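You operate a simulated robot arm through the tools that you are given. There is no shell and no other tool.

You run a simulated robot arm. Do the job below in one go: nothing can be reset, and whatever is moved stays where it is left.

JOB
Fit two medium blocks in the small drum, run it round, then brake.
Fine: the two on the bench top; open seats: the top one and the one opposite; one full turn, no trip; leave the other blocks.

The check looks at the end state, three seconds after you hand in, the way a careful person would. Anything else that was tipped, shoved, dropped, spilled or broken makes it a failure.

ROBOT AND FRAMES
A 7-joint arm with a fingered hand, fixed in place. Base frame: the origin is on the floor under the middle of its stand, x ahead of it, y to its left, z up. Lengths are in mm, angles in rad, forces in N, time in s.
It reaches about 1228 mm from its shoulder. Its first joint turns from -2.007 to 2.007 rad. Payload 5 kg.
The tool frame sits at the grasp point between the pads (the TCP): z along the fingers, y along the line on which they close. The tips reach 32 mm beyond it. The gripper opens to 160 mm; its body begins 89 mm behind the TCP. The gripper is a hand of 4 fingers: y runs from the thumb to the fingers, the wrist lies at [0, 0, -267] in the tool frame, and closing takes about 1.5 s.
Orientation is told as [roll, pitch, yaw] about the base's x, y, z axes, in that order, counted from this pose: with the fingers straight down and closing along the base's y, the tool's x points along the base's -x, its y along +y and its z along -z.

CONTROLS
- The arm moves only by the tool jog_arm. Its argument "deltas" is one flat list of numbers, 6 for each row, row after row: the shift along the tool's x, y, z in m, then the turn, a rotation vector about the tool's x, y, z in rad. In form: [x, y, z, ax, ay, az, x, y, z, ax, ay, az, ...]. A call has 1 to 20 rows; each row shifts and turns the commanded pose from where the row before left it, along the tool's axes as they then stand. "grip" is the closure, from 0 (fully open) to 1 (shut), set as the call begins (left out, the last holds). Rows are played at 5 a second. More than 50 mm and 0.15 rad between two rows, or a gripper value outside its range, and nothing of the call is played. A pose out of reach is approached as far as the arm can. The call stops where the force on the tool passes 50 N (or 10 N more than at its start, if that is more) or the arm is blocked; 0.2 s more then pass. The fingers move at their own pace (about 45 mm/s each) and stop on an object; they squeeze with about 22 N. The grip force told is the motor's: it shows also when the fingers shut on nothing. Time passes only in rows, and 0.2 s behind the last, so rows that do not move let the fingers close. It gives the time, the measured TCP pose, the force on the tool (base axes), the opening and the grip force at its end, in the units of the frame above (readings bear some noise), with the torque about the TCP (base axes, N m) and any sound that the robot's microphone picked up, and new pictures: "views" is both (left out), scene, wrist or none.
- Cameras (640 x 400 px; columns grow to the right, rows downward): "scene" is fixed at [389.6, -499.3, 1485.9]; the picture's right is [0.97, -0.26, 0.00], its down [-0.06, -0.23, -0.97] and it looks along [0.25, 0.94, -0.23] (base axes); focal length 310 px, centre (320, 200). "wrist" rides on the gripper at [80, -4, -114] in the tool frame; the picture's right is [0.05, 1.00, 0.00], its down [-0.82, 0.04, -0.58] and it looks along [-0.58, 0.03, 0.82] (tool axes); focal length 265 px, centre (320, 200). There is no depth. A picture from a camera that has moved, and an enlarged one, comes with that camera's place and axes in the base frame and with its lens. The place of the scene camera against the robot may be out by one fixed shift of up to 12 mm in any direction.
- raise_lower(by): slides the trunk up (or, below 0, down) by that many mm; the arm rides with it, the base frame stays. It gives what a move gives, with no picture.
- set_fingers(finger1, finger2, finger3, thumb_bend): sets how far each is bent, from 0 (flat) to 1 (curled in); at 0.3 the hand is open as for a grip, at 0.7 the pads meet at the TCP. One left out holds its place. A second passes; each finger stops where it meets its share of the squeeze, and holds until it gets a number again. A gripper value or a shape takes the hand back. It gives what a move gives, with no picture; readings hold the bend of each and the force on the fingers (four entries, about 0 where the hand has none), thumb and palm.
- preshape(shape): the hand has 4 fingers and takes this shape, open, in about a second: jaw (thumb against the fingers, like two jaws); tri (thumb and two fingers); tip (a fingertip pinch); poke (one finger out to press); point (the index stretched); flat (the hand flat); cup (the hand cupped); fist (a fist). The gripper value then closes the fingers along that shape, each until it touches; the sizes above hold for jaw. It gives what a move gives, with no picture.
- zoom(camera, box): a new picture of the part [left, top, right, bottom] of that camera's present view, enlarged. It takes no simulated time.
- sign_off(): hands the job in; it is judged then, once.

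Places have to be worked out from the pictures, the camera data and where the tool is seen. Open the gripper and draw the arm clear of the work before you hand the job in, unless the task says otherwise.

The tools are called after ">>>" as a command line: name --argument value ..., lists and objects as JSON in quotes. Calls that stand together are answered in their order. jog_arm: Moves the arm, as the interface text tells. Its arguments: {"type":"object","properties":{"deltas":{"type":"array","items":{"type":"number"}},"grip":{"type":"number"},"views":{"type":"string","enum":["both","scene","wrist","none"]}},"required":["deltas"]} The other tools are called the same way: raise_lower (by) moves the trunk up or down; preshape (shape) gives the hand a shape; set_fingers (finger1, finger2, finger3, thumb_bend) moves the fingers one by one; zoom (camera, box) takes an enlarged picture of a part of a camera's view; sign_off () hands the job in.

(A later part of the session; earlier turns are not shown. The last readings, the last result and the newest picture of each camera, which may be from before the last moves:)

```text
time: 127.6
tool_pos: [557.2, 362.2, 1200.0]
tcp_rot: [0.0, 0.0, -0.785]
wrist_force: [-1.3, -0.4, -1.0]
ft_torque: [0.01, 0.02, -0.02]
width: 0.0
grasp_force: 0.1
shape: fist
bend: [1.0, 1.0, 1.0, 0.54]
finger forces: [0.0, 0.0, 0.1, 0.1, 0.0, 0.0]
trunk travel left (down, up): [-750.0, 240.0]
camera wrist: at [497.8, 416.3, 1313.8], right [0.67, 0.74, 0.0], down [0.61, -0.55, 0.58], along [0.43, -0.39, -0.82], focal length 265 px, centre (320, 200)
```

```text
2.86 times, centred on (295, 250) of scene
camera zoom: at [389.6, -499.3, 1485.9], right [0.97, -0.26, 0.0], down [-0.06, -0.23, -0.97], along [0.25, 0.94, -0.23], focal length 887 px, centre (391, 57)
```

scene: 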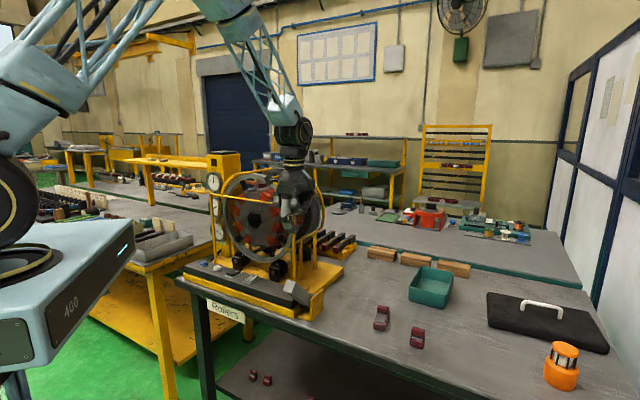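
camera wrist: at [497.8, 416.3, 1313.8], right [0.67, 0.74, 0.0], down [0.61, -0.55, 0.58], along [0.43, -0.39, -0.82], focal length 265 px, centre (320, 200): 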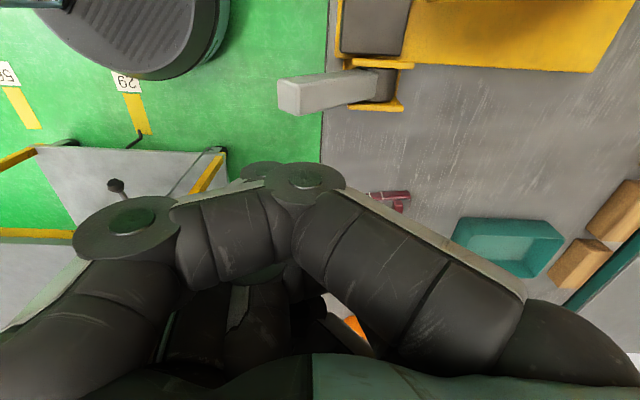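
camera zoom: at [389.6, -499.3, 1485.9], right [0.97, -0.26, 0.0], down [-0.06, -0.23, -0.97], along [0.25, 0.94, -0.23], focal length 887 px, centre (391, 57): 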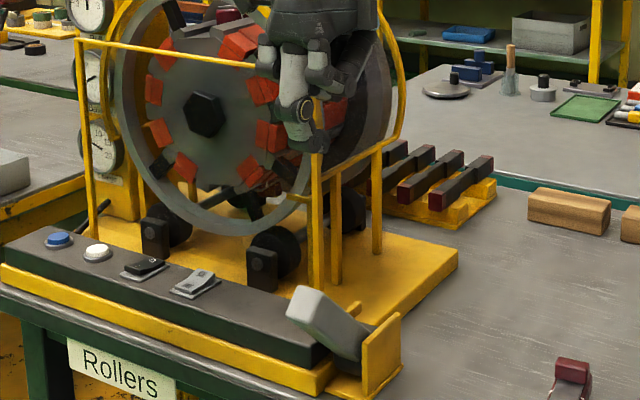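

The fist leaves the thumb lowest, so that won't help. Instead I'll close the jaw fully so all fingertips form one stiff tip, and press along the lever's normal (down and slightly forward) near its end.

>>> preshape --shape "jaw"

>>> jog_arm --deltas '[0.002, -0.004, 0.02, 0, 0, 0, 0, 0, 0.04, 0, 0, 0, 0, 0, 0.04, 0, 0, 0, 0, 0, 0.02, 0, 0, 0, 0, 0, 0, 0, 0, 0, 0, 0, 0, 0, 0, 0, 0, 0, 0, 0, 0, 0, 0, 0, 0, 0, 0, 0, 0, 0, 0, 0, 0, 0]' --grip 1.0

>>> zoom --camera "scene" --box '[265, 230, 335, 325]'

>>> zoom --camera "wrist" --box '[200, 60, 440, 240]'

```text
time: 128.5
tool_pos: [557.4, 362.3, 1201.4]
tcp_rot: [-0.001, 0.0, -0.786]
wrist_force: [-0.5, -0.6, 0.3]
ft_torque: [0.03, -0.02, 0.01]
width: 159.9
grasp_force: 0.0
shape: jaw
bend: [0.3, 0.3, 0.3, 0.3]
finger forces: [0.1, 0.1, 0.1, 0.0, 0.0, 0.0]
trunk travel left (down, up): [-750.0, 240.0]
```

```text
time: 130.5
tool_pos: [553.8, 359.5, 1080.4]
tcp_rot: [0.001, 0.0, -0.784]
wrist_force: [0.8, 0.4, 0.6]
ft_torque: [0.01, -0.01, -0.02]
width: 0.1
grasp_force: 2.9
shape: jaw
bend: [0.64, 0.62, 0.64, 0.66]
finger forces: [0.0, 0.0, 0.0, 0.1, 0.1, 0.0]
trunk travel left (down, up): [-750.0, 240.0]
camera wrist: at [494.5, 414.3, 1192.7], right [0.67, 0.74, 0.0], down [0.61, -0.55, 0.58], along [0.43, -0.39, -0.82], focal length 265 px, centre (320, 200)
```

scene: 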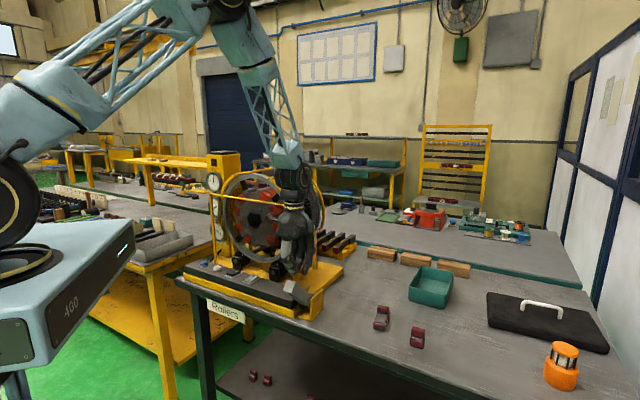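
wrist: 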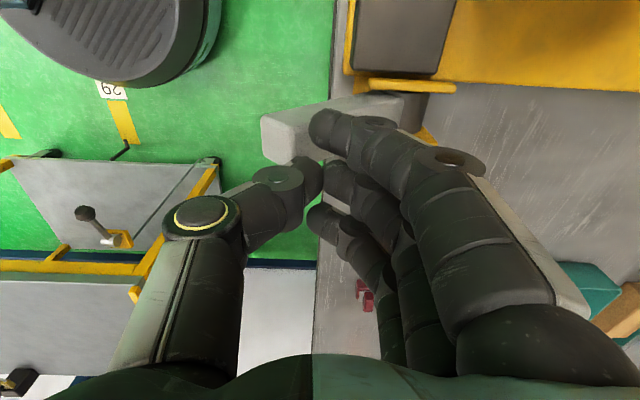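

```text
4.21 times, centred on (300, 278) of scene
camera zoom: at [389.6, -499.3, 1485.9], right [0.97, -0.26, 0.0], down [-0.06, -0.23, -0.97], along [0.25, 0.94, -0.23], focal length 1307 px, centre (404, -126)
```

zoom: 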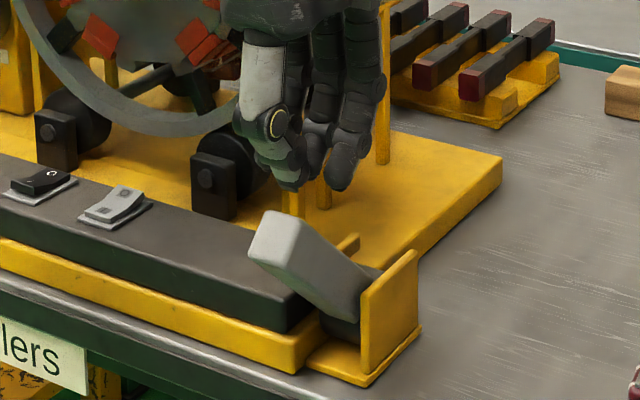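

```text
2.22 times, centred on (320, 150) of wrist
camera zoom: at [494.5, 414.3, 1192.7], right [0.67, 0.74, 0.0], down [0.61, -0.55, 0.58], along [0.43, -0.39, -0.82], focal length 590 px, centre (320, 311)
```

zoom: 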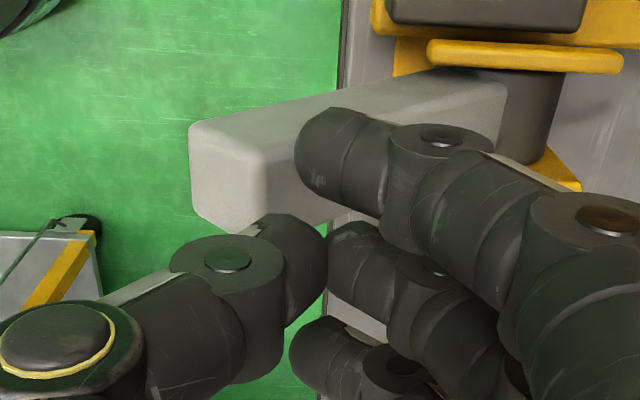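

The closed fingertips are over the lever's end. I'll shift 4 mm toward −u, lower to contact, and check the force.

>>> jog_arm --deltas '[0.004, 0, 0.012, 0, 0, 0, 0, 0, 0.01, 0, 0, 0, 0, 0, 0.006, 0, 0, 0]' --views "none"

>>> zoom --camera "scene" --box '[265, 230, 335, 325]'

```text
time: 131.3
tool_pos: [551.5, 363.3, 1051.4]
tcp_rot: [0.001, 0.0, -0.787]
wrist_force: [0.8, 1.1, 0.9]
ft_torque: [0.04, 0.01, 0.03]
width: 0.0
grasp_force: 22.1
shape: jaw
bend: [0.68, 0.63, 0.68, 0.67]
finger forces: [0.0, 0.0, 0.0, 0.0, 0.1, 0.0]
trunk travel left (down, up): [-750.0, 240.0]
```

```text
4.21 times, centred on (300, 278) of scene
camera zoom: at [389.6, -499.3, 1485.9], right [0.97, -0.26, 0.0], down [-0.06, -0.23, -0.97], along [0.25, 0.94, -0.23], focal length 1307 px, centre (404, -126)
```

zoom: 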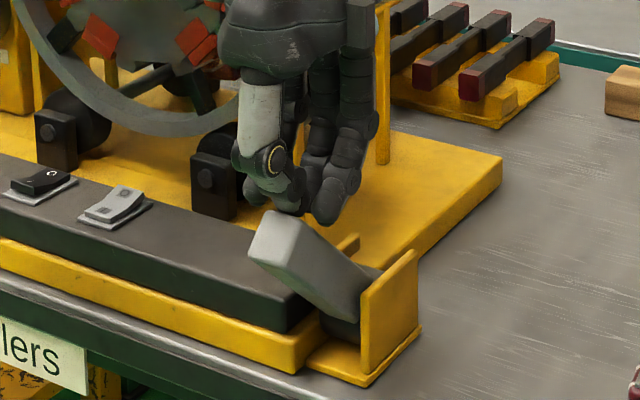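

Not yet in contact. I'll go down in 4 mm steps.

>>> jog_arm --deltas '[0, 0, 0.004, 0, 0, 0, 0, 0, 0.004, 0, 0, 0]' --views "none"

>>> jog_arm --deltas '[0, -0.0018, 0.0024, 0, 0, 0, 0, -0.0018, 0.0024, 0, 0, 0]' --views "none"

>>> zoom --camera "scene" --box '[265, 230, 335, 325]'

```text
time: 131.9
tool_pos: [550.7, 362.4, 1045.5]
tcp_rot: [0.002, 0.0, -0.785]
wrist_force: [2.7, 4.2, 11.0]
ft_torque: [0.0, 0.01, 0.01]
width: 0.2
grasp_force: 22.2
shape: jaw
bend: [0.68, 0.62, 0.68, 0.68]
finger forces: [0.1, 0.1, 0.0, 0.1, 0.0, 0.0]
trunk travel left (down, up): [-750.0, 240.0]
```

```text
time: 132.5
tool_pos: [548.1, 360.6, 1039.7]
tcp_rot: [0.002, 0.001, -0.786]
wrist_force: [4.2, 4.2, 14.2]
ft_torque: [0.07, -0.04, 0.02]
width: 0.0
grasp_force: 21.7
shape: jaw
bend: [0.68, 0.6, 0.68, 0.71]
finger forces: [0.1, 0.0, 0.0, 0.1, 27.6, 0.0]
trunk travel left (down, up): [-750.0, 240.0]
```

```text
4.21 times, centred on (300, 278) of scene
camera zoom: at [389.6, -499.3, 1485.9], right [0.97, -0.26, 0.0], down [-0.06, -0.23, -0.97], along [0.25, 0.94, -0.23], focal length 1307 px, centre (404, -126)
```

zoom: 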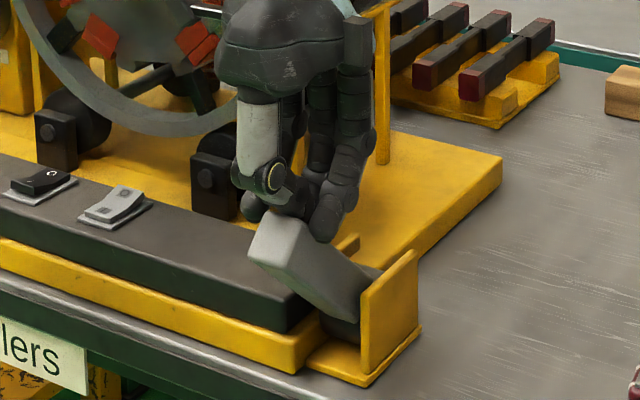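

Contact at about 15 N with no movement yet. I'll increase the push gradually, staying below the 50 N limit.

>>> jog_arm --deltas '[0, -0.0018, 0.0024, 0, 0, 0, 0, -0.0018, 0.0024, 0, 0, 0]' --views "none"

>>> jog_arm --deltas '[0, -0.0018, 0.0024, 0, 0, 0, 0, -0.0018, 0.0024, 0, 0, 0]' --views "none"

>>> zoom --camera "scene" --box '[265, 230, 335, 325]'

```text
time: 133.1
tool_pos: [545.6, 358.6, 1034.3]
tcp_rot: [0.003, -0.001, -0.785]
wrist_force: [7.7, 4.4, 33.3]
ft_torque: [-0.16, 0.1, -0.01]
width: 0.0
grasp_force: 22.3
shape: jaw
bend: [0.68, 0.6, 0.68, 0.72]
finger forces: [0.1, 0.0, 0.0, 0.0, 20.6, 0.0]
trunk travel left (down, up): [-750.0, 240.0]
```

```text
time: 133.5
tool_pos: [548.2, 360.0, 1034.8]
tcp_rot: [0.007, -0.001, -0.786]
wrist_force: [2.6, 3.4, 26.6]
ft_torque: [-0.28, 0.26, 0.01]
width: 0.0
grasp_force: 22.3
shape: jaw
bend: [0.68, 0.6, 0.68, 0.72]
finger forces: [0.0, 0.1, 0.1, 0.0, 25.2, 0.0]
trunk travel left (down, up): [-750.0, 240.0]
stopped in row 2: the force on the tool passed its limit at 53 N (the readings are from after the stop); the commanded pose is now the measured one
```

```text
4.21 times, centred on (300, 278) of scene
camera zoom: at [389.6, -499.3, 1485.9], right [0.97, -0.26, 0.0], down [-0.06, -0.23, -0.97], along [0.25, 0.94, -0.23], focal length 1307 px, centre (404, -126)
```

zoom: 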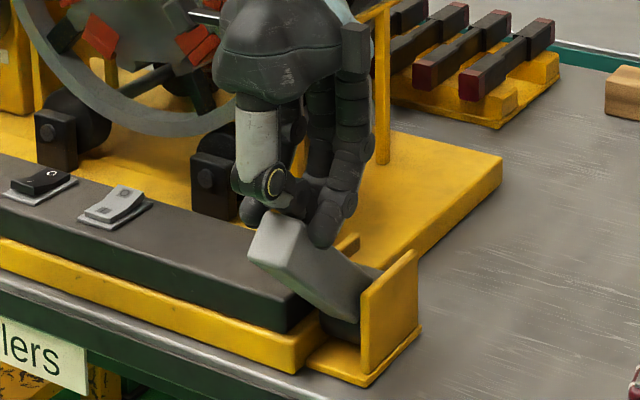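

It stayed fixed even at 53 N, so downward is its stop; it must move upward and back. I'll lift off, open, yaw to +45°, and grip the lever by its flat sides so I can swing it along its arc.

>>> jog_arm --deltas '[0, 0, -0.03, 0, 0, 0, 0, 0, -0.05, 0, 0, 0, 0, 0, -0.05, 0, 0, 0, 0, 0, 0, 0, 0, -0.1428, 0, 0, 0, 0, 0, -0.1428, 0, 0, 0, 0, 0, -0.1428, 0, 0, 0, 0, 0, -0.1428, 0, 0, 0, 0, 0, -0.1428, 0, 0, 0, 0, 0, -0.1428, 0, 0, 0, 0, 0, -0.1428, 0, 0, 0, 0, 0, -0.1428, 0, 0, 0, 0, 0, -0.1428, 0, 0, 0, 0, 0, -0.1428, 0, 0, 0, 0, 0, -0.1428]' --grip 0.35

>>> zoom --camera "wrist" --box '[200, 20, 440, 220]'

>>> zoom --camera "scene" --box '[205, 145, 310, 265]'

```text
time: 136.5
tool_pos: [545.1, 357.8, 1163.9]
tcp_rot: [0.0, -0.003, 0.788]
wrist_force: [0.0, 0.5, -0.7]
ft_torque: [-0.01, 0.03, 0.01]
width: 104.0
grasp_force: 0.1
shape: jaw
bend: [0.69, 0.69, 0.69, 0.67]
finger forces: [0.0, 0.0, 0.1, 0.0, 0.0, 0.1]
trunk travel left (down, up): [-750.0, 240.0]
camera wrist: at [492.4, 297.3, 1276.6], right [-0.74, 0.67, 0.0], down [0.54, 0.61, 0.58], along [0.39, 0.43, -0.81], focal length 265 px, centre (320, 200)
```

scene: 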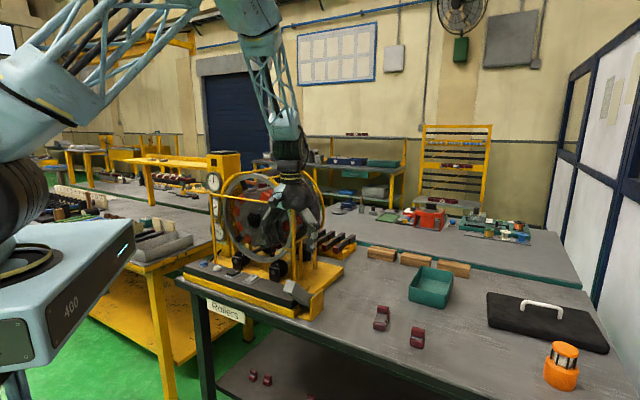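
wrist: 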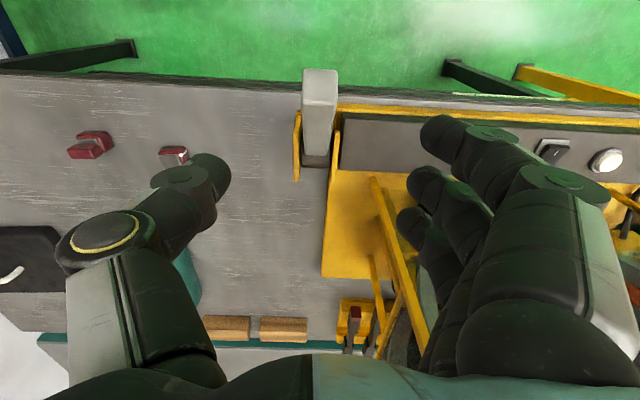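

```text
2.00 times, centred on (320, 120) of wrist
camera zoom: at [492.4, 297.3, 1276.6], right [-0.74, 0.67, 0.0], down [0.54, 0.61, 0.58], along [0.39, 0.43, -0.81], focal length 531 px, centre (320, 360)
```

zoom: 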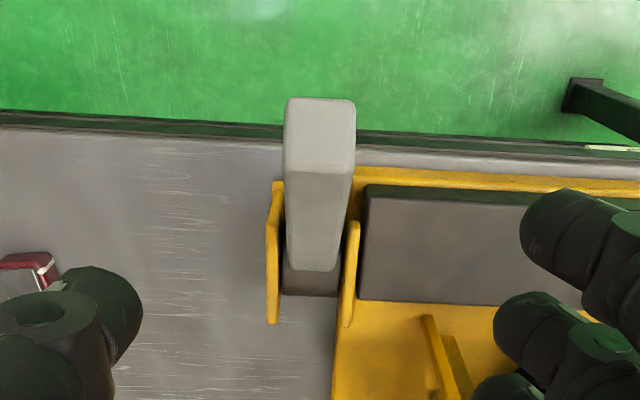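

```text
3.33 times, centred on (258, 205) of scene
camera zoom: at [389.6, -499.3, 1485.9], right [0.97, -0.26, 0.0], down [-0.06, -0.23, -0.97], along [0.25, 0.94, -0.23], focal length 1034 px, centre (528, 183)
```

zoom: 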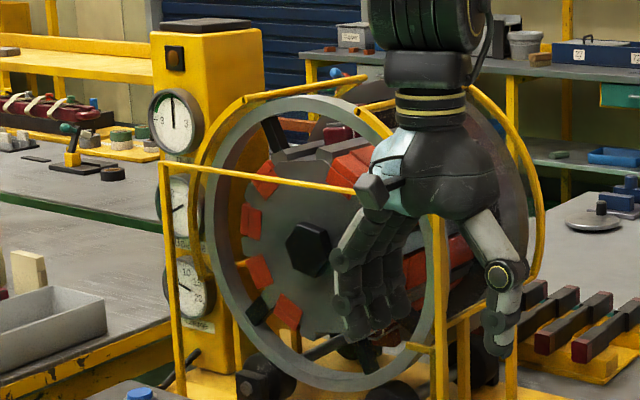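

From above, the lever sits centred at u≈136 between its cheeks. I'll descend so the open jaw straddles it, with the TCP about 15–20 mm in from its end.

>>> jog_arm --deltas '[0.0044, -0.0031, 0.04, 0, 0, 0, 0, 0, 0.04, 0, 0, 0, 0, 0, 0.04, 0, 0, 0, 0, 0, 0.028, 0, 0, 0]'

>>> zoom --camera "wrist" --box '[160, 20, 480, 260]'

>>> zoom --camera "scene" --box '[265, 230, 335, 325]'

```text
time: 137.5
tool_pos: [546.0, 353.7, 1016.7]
tcp_rot: [-0.002, -0.003, 0.787]
wrist_force: [0.9, 0.2, -0.2]
ft_torque: [-0.01, 0.0, -0.03]
width: 104.1
grasp_force: 0.1
shape: jaw
bend: [0.69, 0.69, 0.69, 0.67]
finger forces: [0.2, 0.1, 0.1, 0.0, 0.0, 0.1]
trunk travel left (down, up): [-750.0, 240.0]
camera wrist: at [491.4, 293.4, 1129.7], right [-0.74, 0.67, 0.0], down [0.54, 0.6, 0.58], along [0.39, 0.43, -0.81], focal length 265 px, centre (320, 200)
```

scene: 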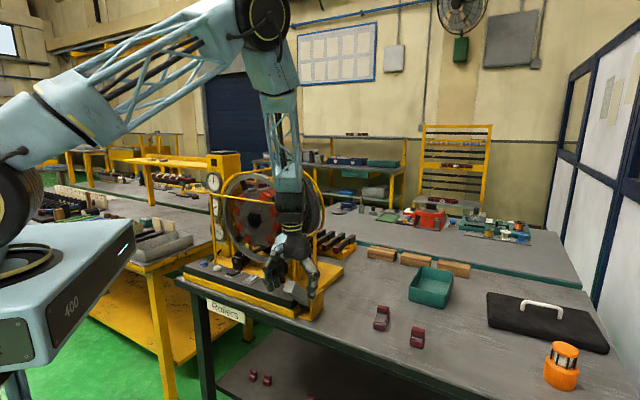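
wrist: 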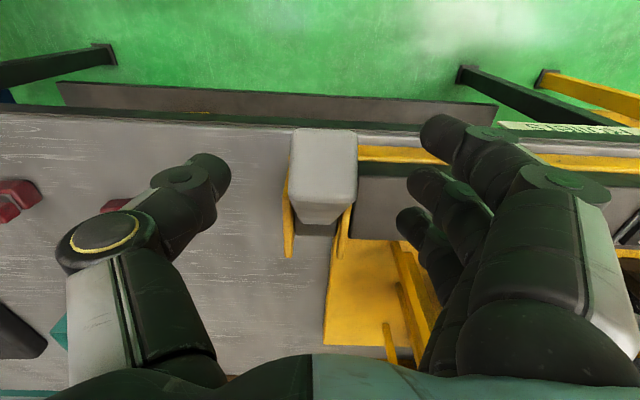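

```text
1.67 times, centred on (320, 140) of wrist
camera zoom: at [491.4, 293.4, 1129.7], right [-0.74, 0.67, 0.0], down [0.54, 0.6, 0.58], along [0.39, 0.43, -0.81], focal length 442 px, centre (320, 300)
```

zoom: 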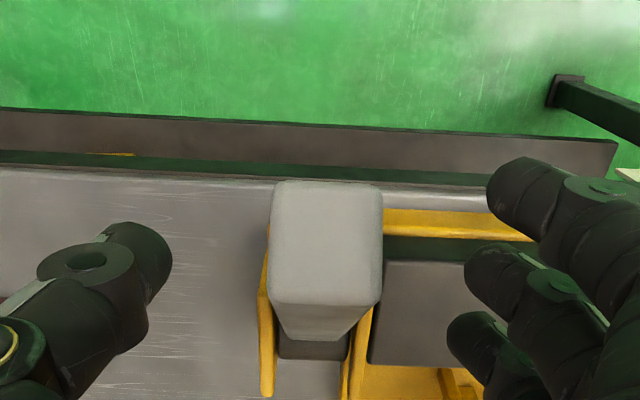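

```text
4.21 times, centred on (300, 278) of scene
camera zoom: at [389.6, -499.3, 1485.9], right [0.97, -0.26, 0.0], down [-0.06, -0.23, -0.97], along [0.25, 0.94, -0.23], focal length 1307 px, centre (404, -126)
```

zoom: 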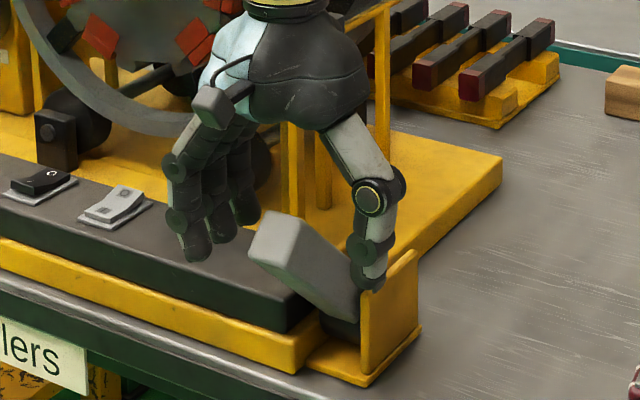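

The lever is centred between thumb and fingers. I'll lower 13 mm more and close to grip its sides.

>>> jog_arm --deltas '[0, -0.001, 0.013, 0, 0, 0, 0, 0, 0, 0, 0, 0]' --views "none"

>>> jog_arm --deltas '[0, 0, 0, 0, 0, 0, 0, 0, 0, 0, 0, 0, 0, 0, 0, 0, 0, 0, 0, 0, 0, 0, 0, 0, 0, 0, 0, 0, 0, 0, 0, 0, 0, 0, 0, 0]' --grip 0.9

>>> zoom --camera "wrist" --box '[160, 20, 480, 260]'

>>> zoom --camera "scene" --box '[265, 230, 335, 325]'

```text
time: 138.1
tool_pos: [546.7, 351.8, 1003.4]
tcp_rot: [-0.002, -0.005, 0.787]
wrist_force: [-0.5, 1.5, 0.1]
ft_torque: [0.02, 0.0, -0.01]
width: 103.9
grasp_force: 0.1
shape: jaw
bend: [0.69, 0.69, 0.69, 0.67]
finger forces: [0.1, 0.0, 0.0, 0.0, 0.1, 0.0]
trunk travel left (down, up): [-750.0, 240.0]
```

```text
time: 139.5
tool_pos: [547.0, 352.8, 1003.6]
tcp_rot: [-0.001, -0.003, 0.786]
wrist_force: [-0.9, 1.8, -1.4]
ft_torque: [0.05, -0.03, 0.12]
width: 25.1
grasp_force: 22.3
shape: jaw
bend: [0.71, 0.73, 0.73, 0.7]
finger forces: [5.4, 7.4, 7.3, 0.0, 18.7, 0.0]
trunk travel left (down, up): [-750.0, 240.0]
camera wrist: at [492.2, 292.6, 1116.4], right [-0.74, 0.67, 0.0], down [0.54, 0.61, 0.58], along [0.39, 0.43, -0.81], focal length 265 px, centre (320, 200)
```

scene: 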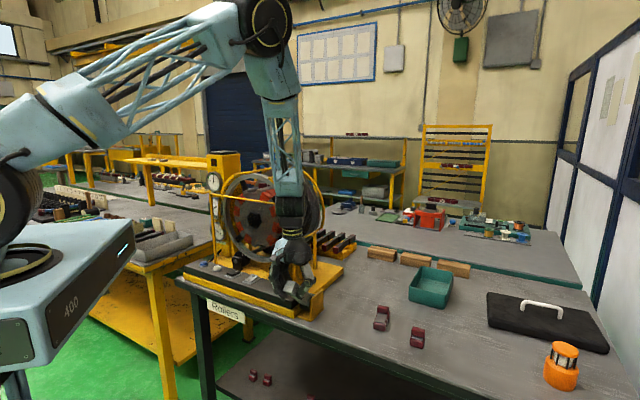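
wrist: 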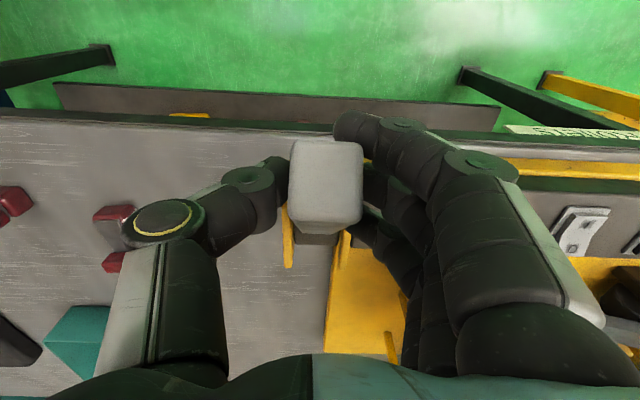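

```text
1.67 times, centred on (320, 140) of wrist
camera zoom: at [492.2, 292.6, 1116.4], right [-0.74, 0.67, 0.0], down [0.54, 0.61, 0.58], along [0.39, 0.43, -0.81], focal length 442 px, centre (320, 300)
```

zoom: 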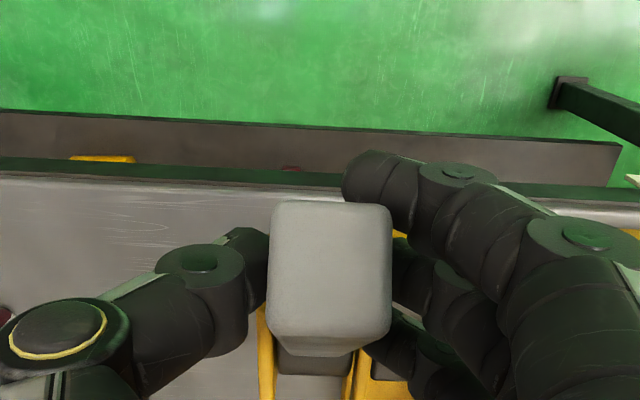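

```text
4.21 times, centred on (300, 278) of scene
camera zoom: at [389.6, -499.3, 1485.9], right [0.97, -0.26, 0.0], down [-0.06, -0.23, -0.97], along [0.25, 0.94, -0.23], focal length 1307 px, centre (404, -126)
```

zoom: 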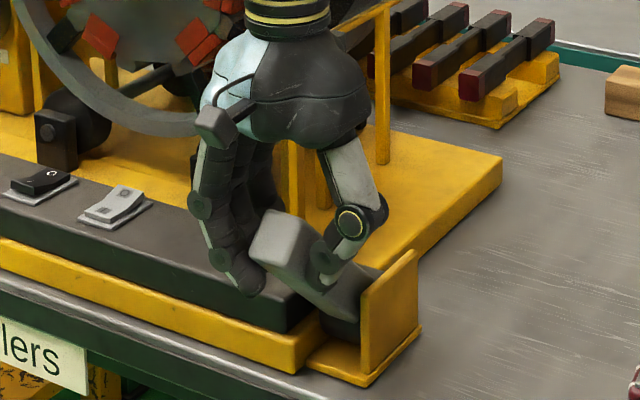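

The lever is gripped by its sides with about 20 N. I'll lift along its arc (up and toward +v) by 10 mm and watch the force.

>>> jog_arm --deltas '[-0.0032, 0, -0.0039, 0, 0, 0, -0.0032, 0, -0.0039, 0, 0, 0]'

>>> zoom --camera "scene" --box '[265, 230, 335, 325]'

>>> zoom --camera "wrist" --box '[160, 20, 480, 260]'

```text
time: 140.1
tool_pos: [551.1, 357.2, 1010.0]
tcp_rot: [-0.003, -0.004, 0.786]
wrist_force: [-0.9, 1.4, -6.2]
ft_torque: [-0.16, 0.06, 0.13]
width: 24.7
grasp_force: 21.9
shape: jaw
bend: [0.72, 0.73, 0.72, 0.7]
finger forces: [4.3, 8.3, 6.4, 0.0, 18.4, 0.0]
trunk travel left (down, up): [-750.0, 240.0]
camera wrist: at [496.9, 297.0, 1123.2], right [-0.74, 0.67, 0.0], down [0.55, 0.61, 0.58], along [0.39, 0.43, -0.81], focal length 265 px, centre (320, 200)
```

scene: 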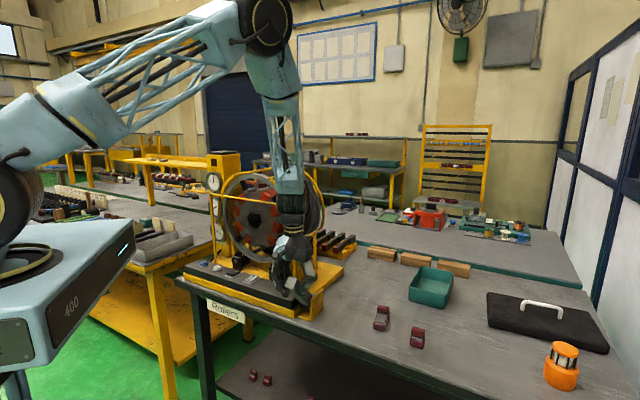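
wrist: 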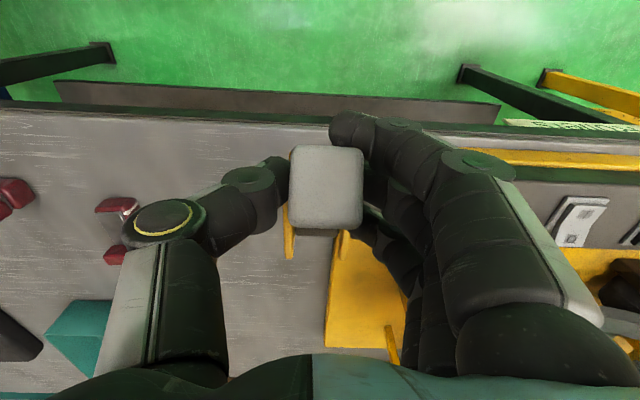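

```text
4.21 times, centred on (300, 278) of scene
camera zoom: at [389.6, -499.3, 1485.9], right [0.97, -0.26, 0.0], down [-0.06, -0.23, -0.97], along [0.25, 0.94, -0.23], focal length 1307 px, centre (404, -126)
```

zoom: 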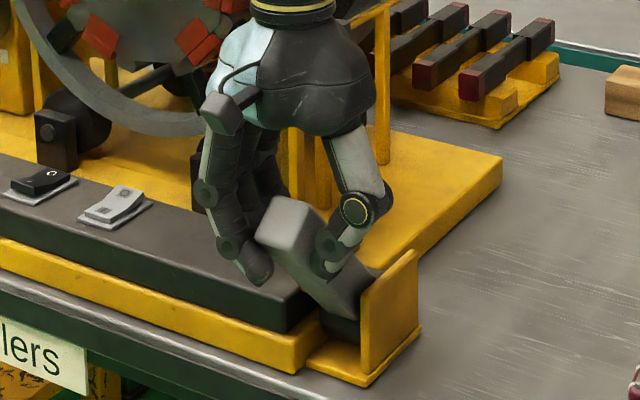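

```text
1.67 times, centred on (320, 140) of wrist
camera zoom: at [496.9, 297.0, 1123.2], right [-0.74, 0.67, 0.0], down [0.55, 0.61, 0.58], along [0.39, 0.43, -0.81], focal length 442 px, centre (320, 300)
```

zoom: 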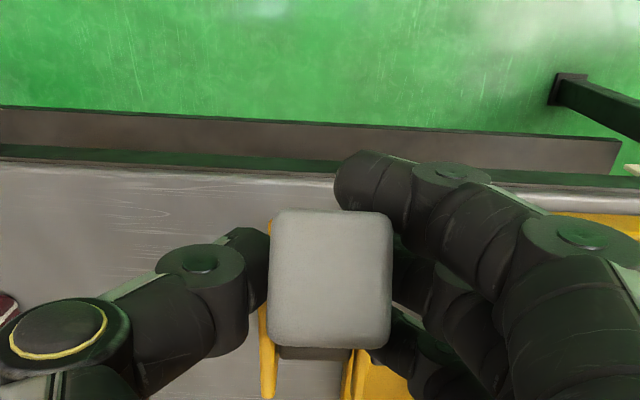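

The lever moved: it swings up and back with only about 6 N. I'll continue along the arc about its pivot in moderate steps, watching force and sound.

>>> jog_arm --deltas '[-0.0104, 0, -0.0097, 0, 0, 0, -0.0088, 0, -0.0062, 0, 0, 0, -0.0088, 0, -0.0061, 0, 0, 0]'

>>> zoom --camera "scene" --box '[205, 145, 345, 325]'

```text
time: 140.9
tool_pos: [570.4, 376.8, 1033.5]
tcp_rot: [0.0, -0.003, 0.784]
wrist_force: [3.0, 0.4, -10.4]
ft_torque: [-0.2, 0.11, 0.27]
width: 23.5
grasp_force: 21.5
shape: jaw
bend: [0.73, 0.72, 0.72, 0.7]
finger forces: [0.1, 8.3, 6.5, 0.1, 17.1, 0.1]
trunk travel left (down, up): [-750.0, 240.0]
camera wrist: at [517.2, 316.8, 1144.9], right [-0.74, 0.67, 0.0], down [0.55, 0.6, 0.58], along [0.39, 0.43, -0.81], focal length 265 px, centre (320, 200)
```

scene: 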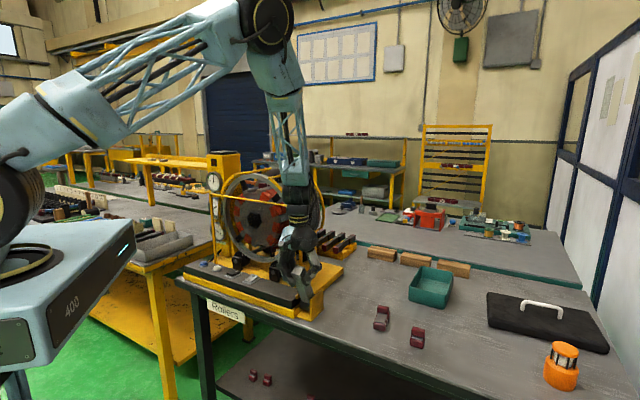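
wrist: 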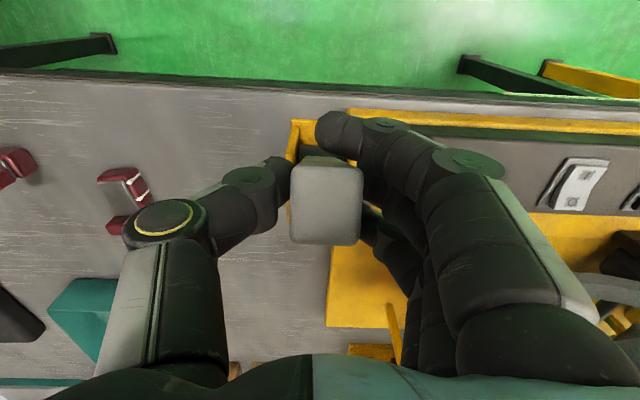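

```text
2.22 times, centred on (275, 235) of scene
camera zoom: at [389.6, -499.3, 1485.9], right [0.97, -0.26, 0.0], down [-0.06, -0.23, -0.97], along [0.25, 0.94, -0.23], focal length 690 px, centre (420, 122)
```

zoom: 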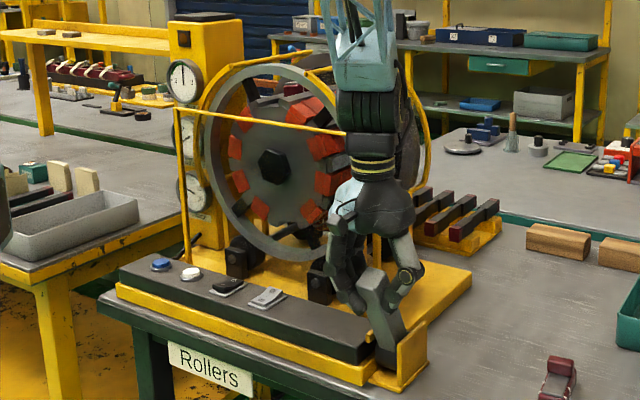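

The lever is coming up nicely, with no trip and the drum still. I'll continue past vertical.

>>> jog_arm --deltas '[-0.0098, 0, -0.0046, 0, 0, 0, -0.0098, 0, -0.0035, 0, 0, 0, -0.0104, 0, -0.0025, 0, 0, 0, -0.0104, 0, -0.0015, 0, 0, 0, -0.0107, 0, -0.0005, 0, 0, 0]'

>>> zoom --camera "scene" --box '[205, 145, 345, 325]'

```text
time: 142.1
tool_pos: [608.1, 411.9, 1047.2]
tcp_rot: [-0.001, -0.006, 0.785]
wrist_force: [1.4, -2.8, -4.6]
ft_torque: [-0.28, 0.13, 0.15]
width: 23.4
grasp_force: 21.9
shape: jaw
bend: [0.73, 0.72, 0.72, 0.7]
finger forces: [0.1, 9.1, 6.3, 0.0, 17.9, 0.0]
trunk travel left (down, up): [-750.0, 240.0]
camera wrist: at [552.9, 352.2, 1159.3], right [-0.74, 0.67, 0.0], down [0.54, 0.6, 0.58], along [0.39, 0.43, -0.81], focal length 265 px, centre (320, 200)
```

scene: 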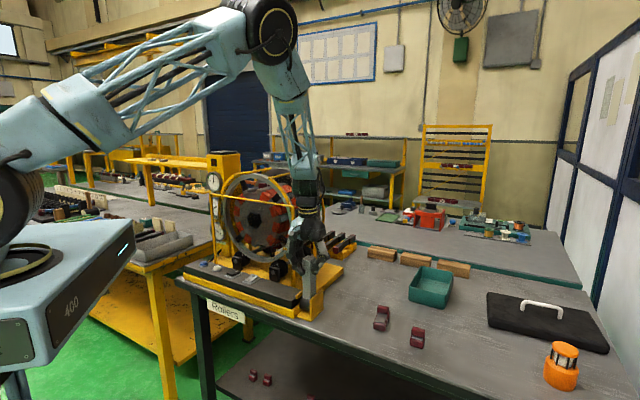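
wrist: 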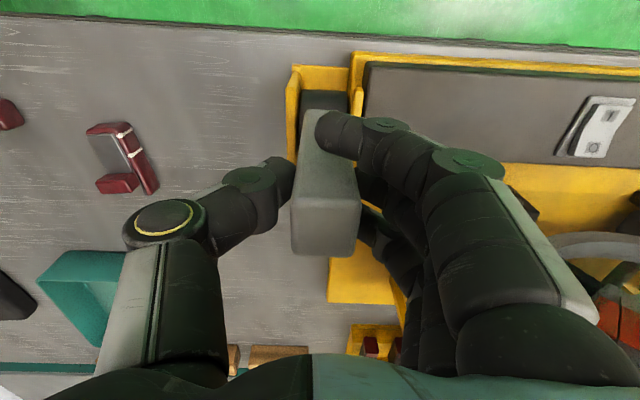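

```text
2.22 times, centred on (275, 235) of scene
camera zoom: at [389.6, -499.3, 1485.9], right [0.97, -0.26, 0.0], down [-0.06, -0.23, -0.97], along [0.25, 0.94, -0.23], focal length 690 px, centre (420, 122)
```

zoom: 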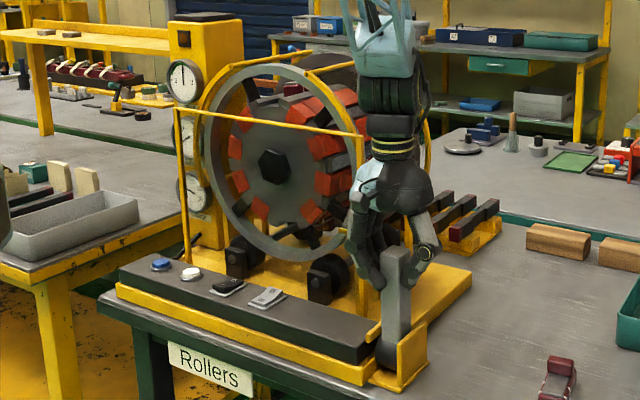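

The lever is at about vertical with low force. I'll continue to the rear side.

>>> jog_arm --deltas '[-0.0107, 0, 0.0, 0, 0, 0, -0.0107, 0, 0.001, 0, 0, 0, -0.0104, 0, 0.0023, 0, 0, 0, -0.0104, 0, 0.0033, 0, 0, 0, -0.0098, 0, 0.0041, 0, 0, 0]'

>>> zoom --camera "scene" --box '[205, 145, 345, 325]'

```text
time: 142.8
tool_pos: [617.8, 419.8, 1043.9]
tcp_rot: [-0.006, 0.011, 0.782]
wrist_force: [-17.8, -26.8, 23.5]
ft_torque: [-0.38, 0.47, 0.19]
width: 23.6
grasp_force: 22.0
shape: jaw
bend: [0.74, 0.73, 0.74, 0.72]
finger forces: [18.6, 12.4, 0.0, 0.1, 21.6, 0.0]
trunk travel left (down, up): [-750.0, 240.0]
stopped in row 3: the force on the tool passed its limit at 56 N (the readings are from after the stop); the commanded pose is now the measured one
camera wrist: at [565.3, 362.3, 1158.1], right [-0.74, 0.67, 0.0], down [0.55, 0.61, 0.57], along [0.38, 0.42, -0.82], focal length 265 px, centre (320, 200)
```

scene: 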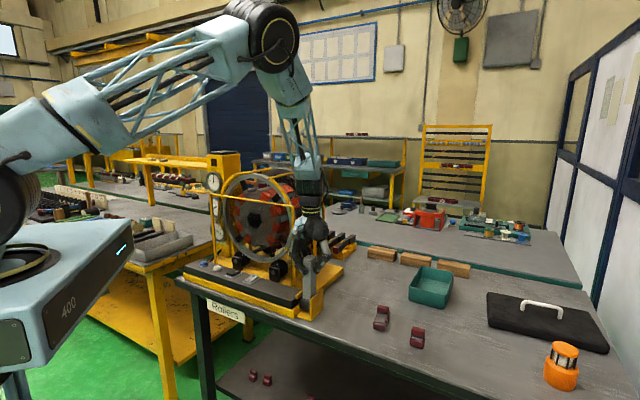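
wrist: 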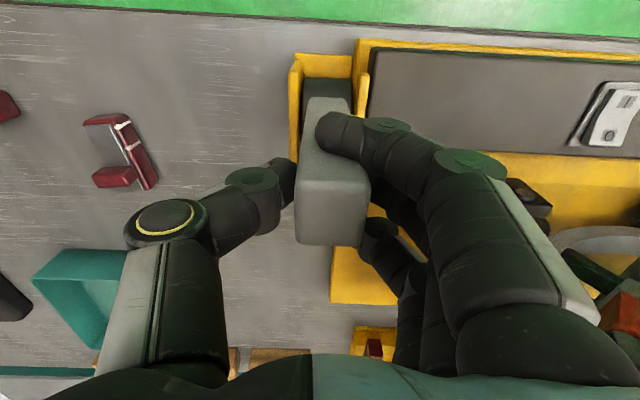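

```text
2.22 times, centred on (275, 235) of scene
camera zoom: at [389.6, -499.3, 1485.9], right [0.97, -0.26, 0.0], down [-0.06, -0.23, -0.97], along [0.25, 0.94, -0.23], focal length 690 px, centre (420, 122)
```

zoom: 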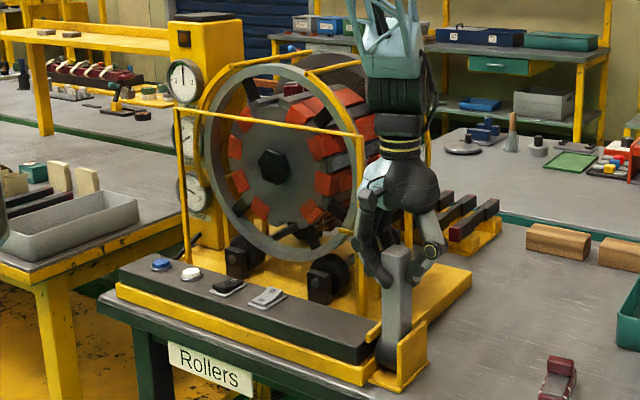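

The lever reached its rear stop, about upright (56 N, then stopped). I'll ease back a couple of mm to take the load off, then open the hand and see whether the lever stays.

>>> jog_arm --deltas '[0.003, 0, 0, 0, 0, 0, 0, 0, 0, 0, 0, 0]' --views "none"

>>> zoom --camera "scene" --box '[275, 235, 330, 325]'

```text
time: 143.4
tool_pos: [617.4, 419.9, 1044.3]
tcp_rot: [-0.004, 0.007, 0.783]
wrist_force: [-8.4, -23.2, 21.0]
ft_torque: [-0.37, 0.3, 0.17]
width: 23.4
grasp_force: 22.3
shape: jaw
bend: [0.73, 0.73, 0.74, 0.72]
finger forces: [14.1, 10.7, 0.0, 0.0, 22.5, 0.1]
trunk travel left (down, up): [-750.0, 240.0]
```

```text
4.44 times, centred on (302, 280) of scene
camera zoom: at [389.6, -499.3, 1485.9], right [0.97, -0.26, 0.0], down [-0.06, -0.23, -0.97], along [0.25, 0.94, -0.23], focal length 1379 px, centre (398, -156)
```

zoom: 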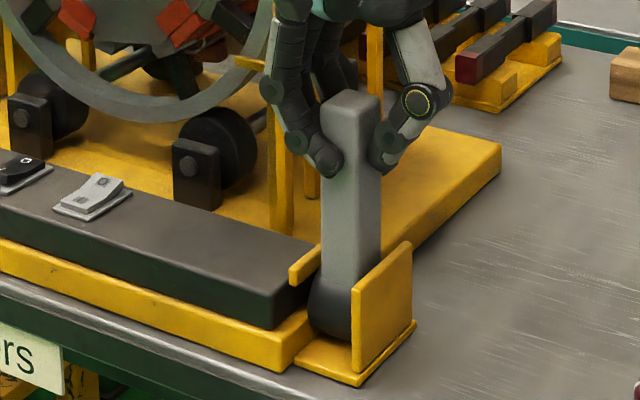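

Still about 30 N of residual load. I'll ease a few more mm back and up.

>>> jog_arm --deltas '[0.003, 0, -0.003, 0, 0, 0, 0.002, 0, -0.001, 0, 0, 0, 0, 0, 0, 0, 0, 0]' --views "none"

>>> zoom --camera "scene" --box '[275, 235, 330, 325]'

```text
time: 144.2
tool_pos: [617.4, 419.9, 1044.8]
tcp_rot: [0.0, 0.009, 0.784]
wrist_force: [7.1, -6.0, -4.0]
ft_torque: [-0.03, -0.19, 0.09]
width: 22.8
grasp_force: 22.1
shape: jaw
bend: [0.73, 0.73, 0.74, 0.71]
finger forces: [5.3, 8.8, 0.0, 0.1, 18.2, 0.1]
trunk travel left (down, up): [-750.0, 240.0]
```

```text
4.44 times, centred on (302, 280) of scene
camera zoom: at [389.6, -499.3, 1485.9], right [0.97, -0.26, 0.0], down [-0.06, -0.23, -0.97], along [0.25, 0.94, -0.23], focal length 1379 px, centre (398, -156)
```

zoom: 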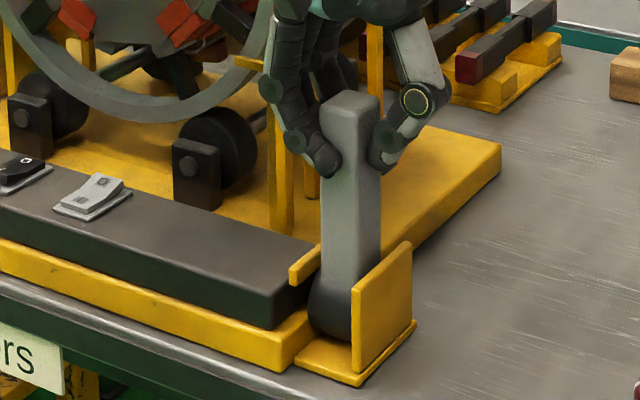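

The load is nearly gone and the lever is unmoved at its upright stop. I'll open the hand to about 90 mm and watch whether it stays.

>>> jog_arm --deltas '[0, 0, 0, 0, 0, 0, 0, 0, 0, 0, 0, 0, 0, 0, 0, 0, 0, 0, 0, 0, 0, 0, 0, 0, 0, 0, 0, 0, 0, 0]' --grip 0.42

>>> zoom --camera "scene" --box '[275, 235, 330, 325]'

>>> zoom --camera "scene" --box '[205, 145, 310, 265]'

```text
time: 145.4
tool_pos: [615.9, 419.9, 1046.1]
tcp_rot: [-0.004, 0.01, 0.786]
wrist_force: [0.0, 0.4, 0.6]
ft_torque: [0.03, -0.03, -0.02]
width: 92.4
grasp_force: 0.0
shape: jaw
bend: [0.71, 0.71, 0.71, 0.7]
finger forces: [0.1, 0.0, 0.0, 0.0, 0.0, 0.0]
trunk travel left (down, up): [-750.0, 240.0]
camera wrist: at [562.1, 360.7, 1159.8], right [-0.74, 0.67, 0.0], down [0.55, 0.61, 0.57], along [0.38, 0.42, -0.82], focal length 265 px, centre (320, 200)
```

scene: 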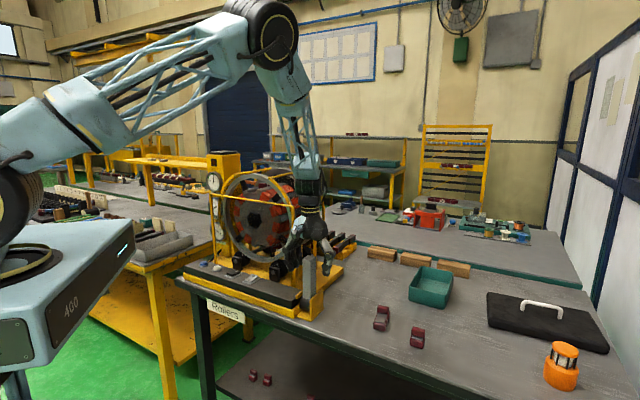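
wrist: 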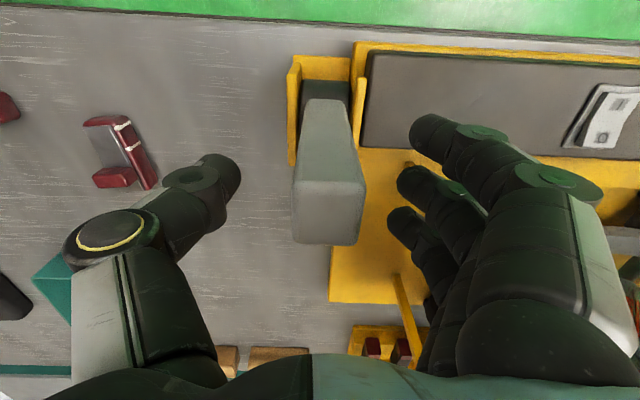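

```text
4.44 times, centred on (302, 280) of scene
camera zoom: at [389.6, -499.3, 1485.9], right [0.97, -0.26, 0.0], down [-0.06, -0.23, -0.97], along [0.25, 0.94, -0.23], focal length 1379 px, centre (398, -156)
```

zoom: 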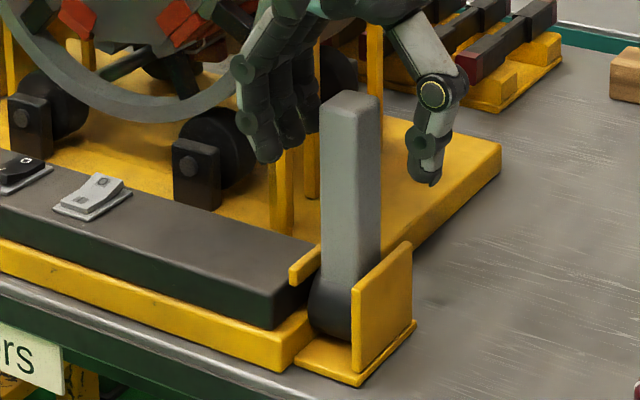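

```text
3.33 times, centred on (258, 205) of scene
camera zoom: at [389.6, -499.3, 1485.9], right [0.97, -0.26, 0.0], down [-0.06, -0.23, -0.97], along [0.25, 0.94, -0.23], focal length 1034 px, centre (528, 183)
```

zoom: 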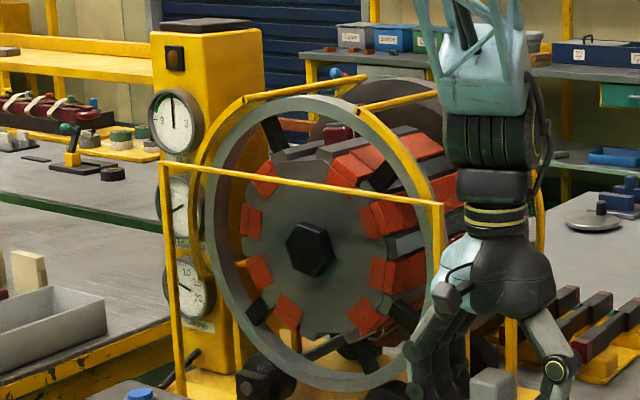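

The lever stays upright on its own, and the drum, gauges and lamp are unchanged. I'll move the hand up and away, then inspect the rollers and gauges for any visible effect of the lever.

>>> jog_arm --deltas '[0, 0, -0.04, 0, 0, 0, 0, 0, -0.05, 0, 0, 0, 0, 0, -0.05, 0, 0, 0, 0, 0, -0.05, 0, 0, 0, 0.03, -0.03, -0.02, 0, 0, 0, 0.03, -0.03, 0, 0, 0, 0, 0.03, -0.03, 0, 0, 0, 0, 0.03, -0.03, 0, 0, 0, 0]'

>>> zoom --camera "scene" --box '[220, 225, 330, 325]'

>>> zoom --camera "scene" --box '[205, 145, 310, 265]'

>>> zoom --camera "scene" --box '[208, 192, 224, 242]'

```text
time: 147.2
tool_pos: [612.9, 251.5, 1257.4]
tcp_rot: [-0.002, 0.01, 0.784]
wrist_force: [0.1, 0.5, 0.5]
ft_torque: [0.05, 0.0, -0.01]
width: 92.8
grasp_force: 0.1
shape: jaw
bend: [0.71, 0.71, 0.71, 0.7]
finger forces: [0.1, 0.1, 0.0, 0.0, 0.0, 0.0]
trunk travel left (down, up): [-750.0, 240.0]
camera wrist: at [560.6, 193.1, 1370.9], right [-0.74, 0.67, 0.0], down [0.55, 0.61, 0.57], along [0.38, 0.42, -0.82], focal length 265 px, centre (320, 200)
```

scene: 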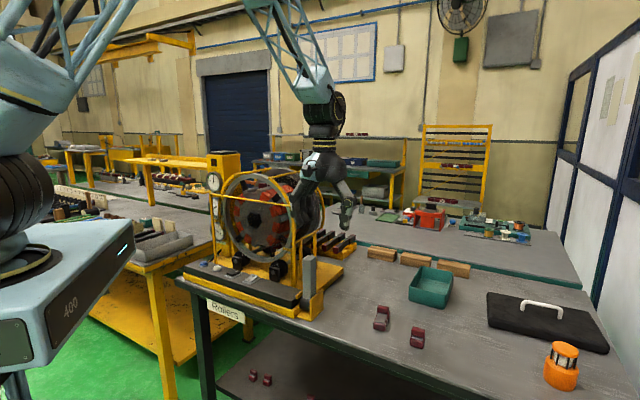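
wrist: 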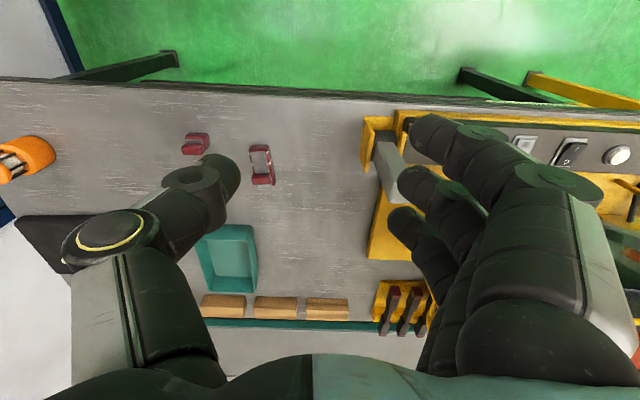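

```text
4.00 times, centred on (275, 275) of scene
camera zoom: at [389.6, -499.3, 1485.9], right [0.97, -0.26, 0.0], down [-0.06, -0.23, -0.97], along [0.25, 0.94, -0.23], focal length 1241 px, centre (500, -100)
```

zoom: 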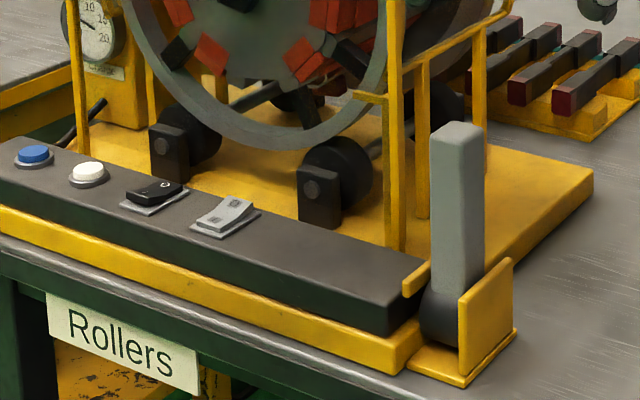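

```text
3.33 times, centred on (258, 205) of scene
camera zoom: at [389.6, -499.3, 1485.9], right [0.97, -0.26, 0.0], down [-0.06, -0.23, -0.97], along [0.25, 0.94, -0.23], focal length 1034 px, centre (528, 183)
```

zoom: 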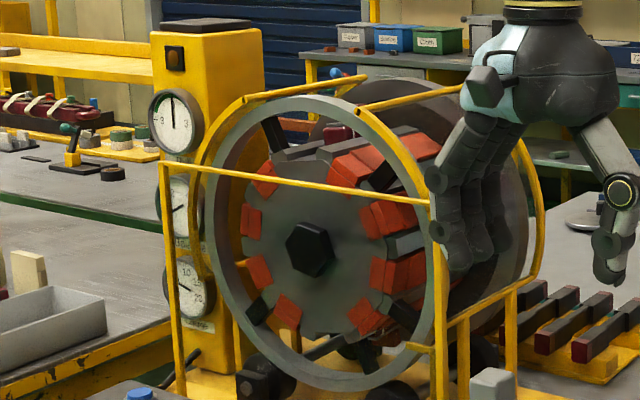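

```text
8.00 times, centred on (216, 217) of scene
camera zoom: at [389.6, -499.3, 1485.9], right [0.97, -0.26, 0.0], down [-0.06, -0.23, -0.97], along [0.25, 0.94, -0.23], focal length 2483 px, centre (1152, 64)
```

zoom: 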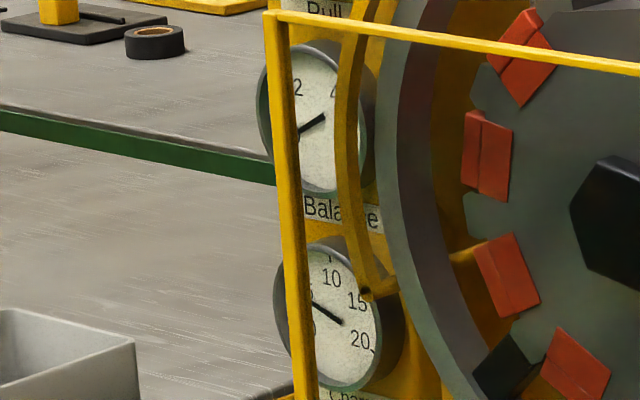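

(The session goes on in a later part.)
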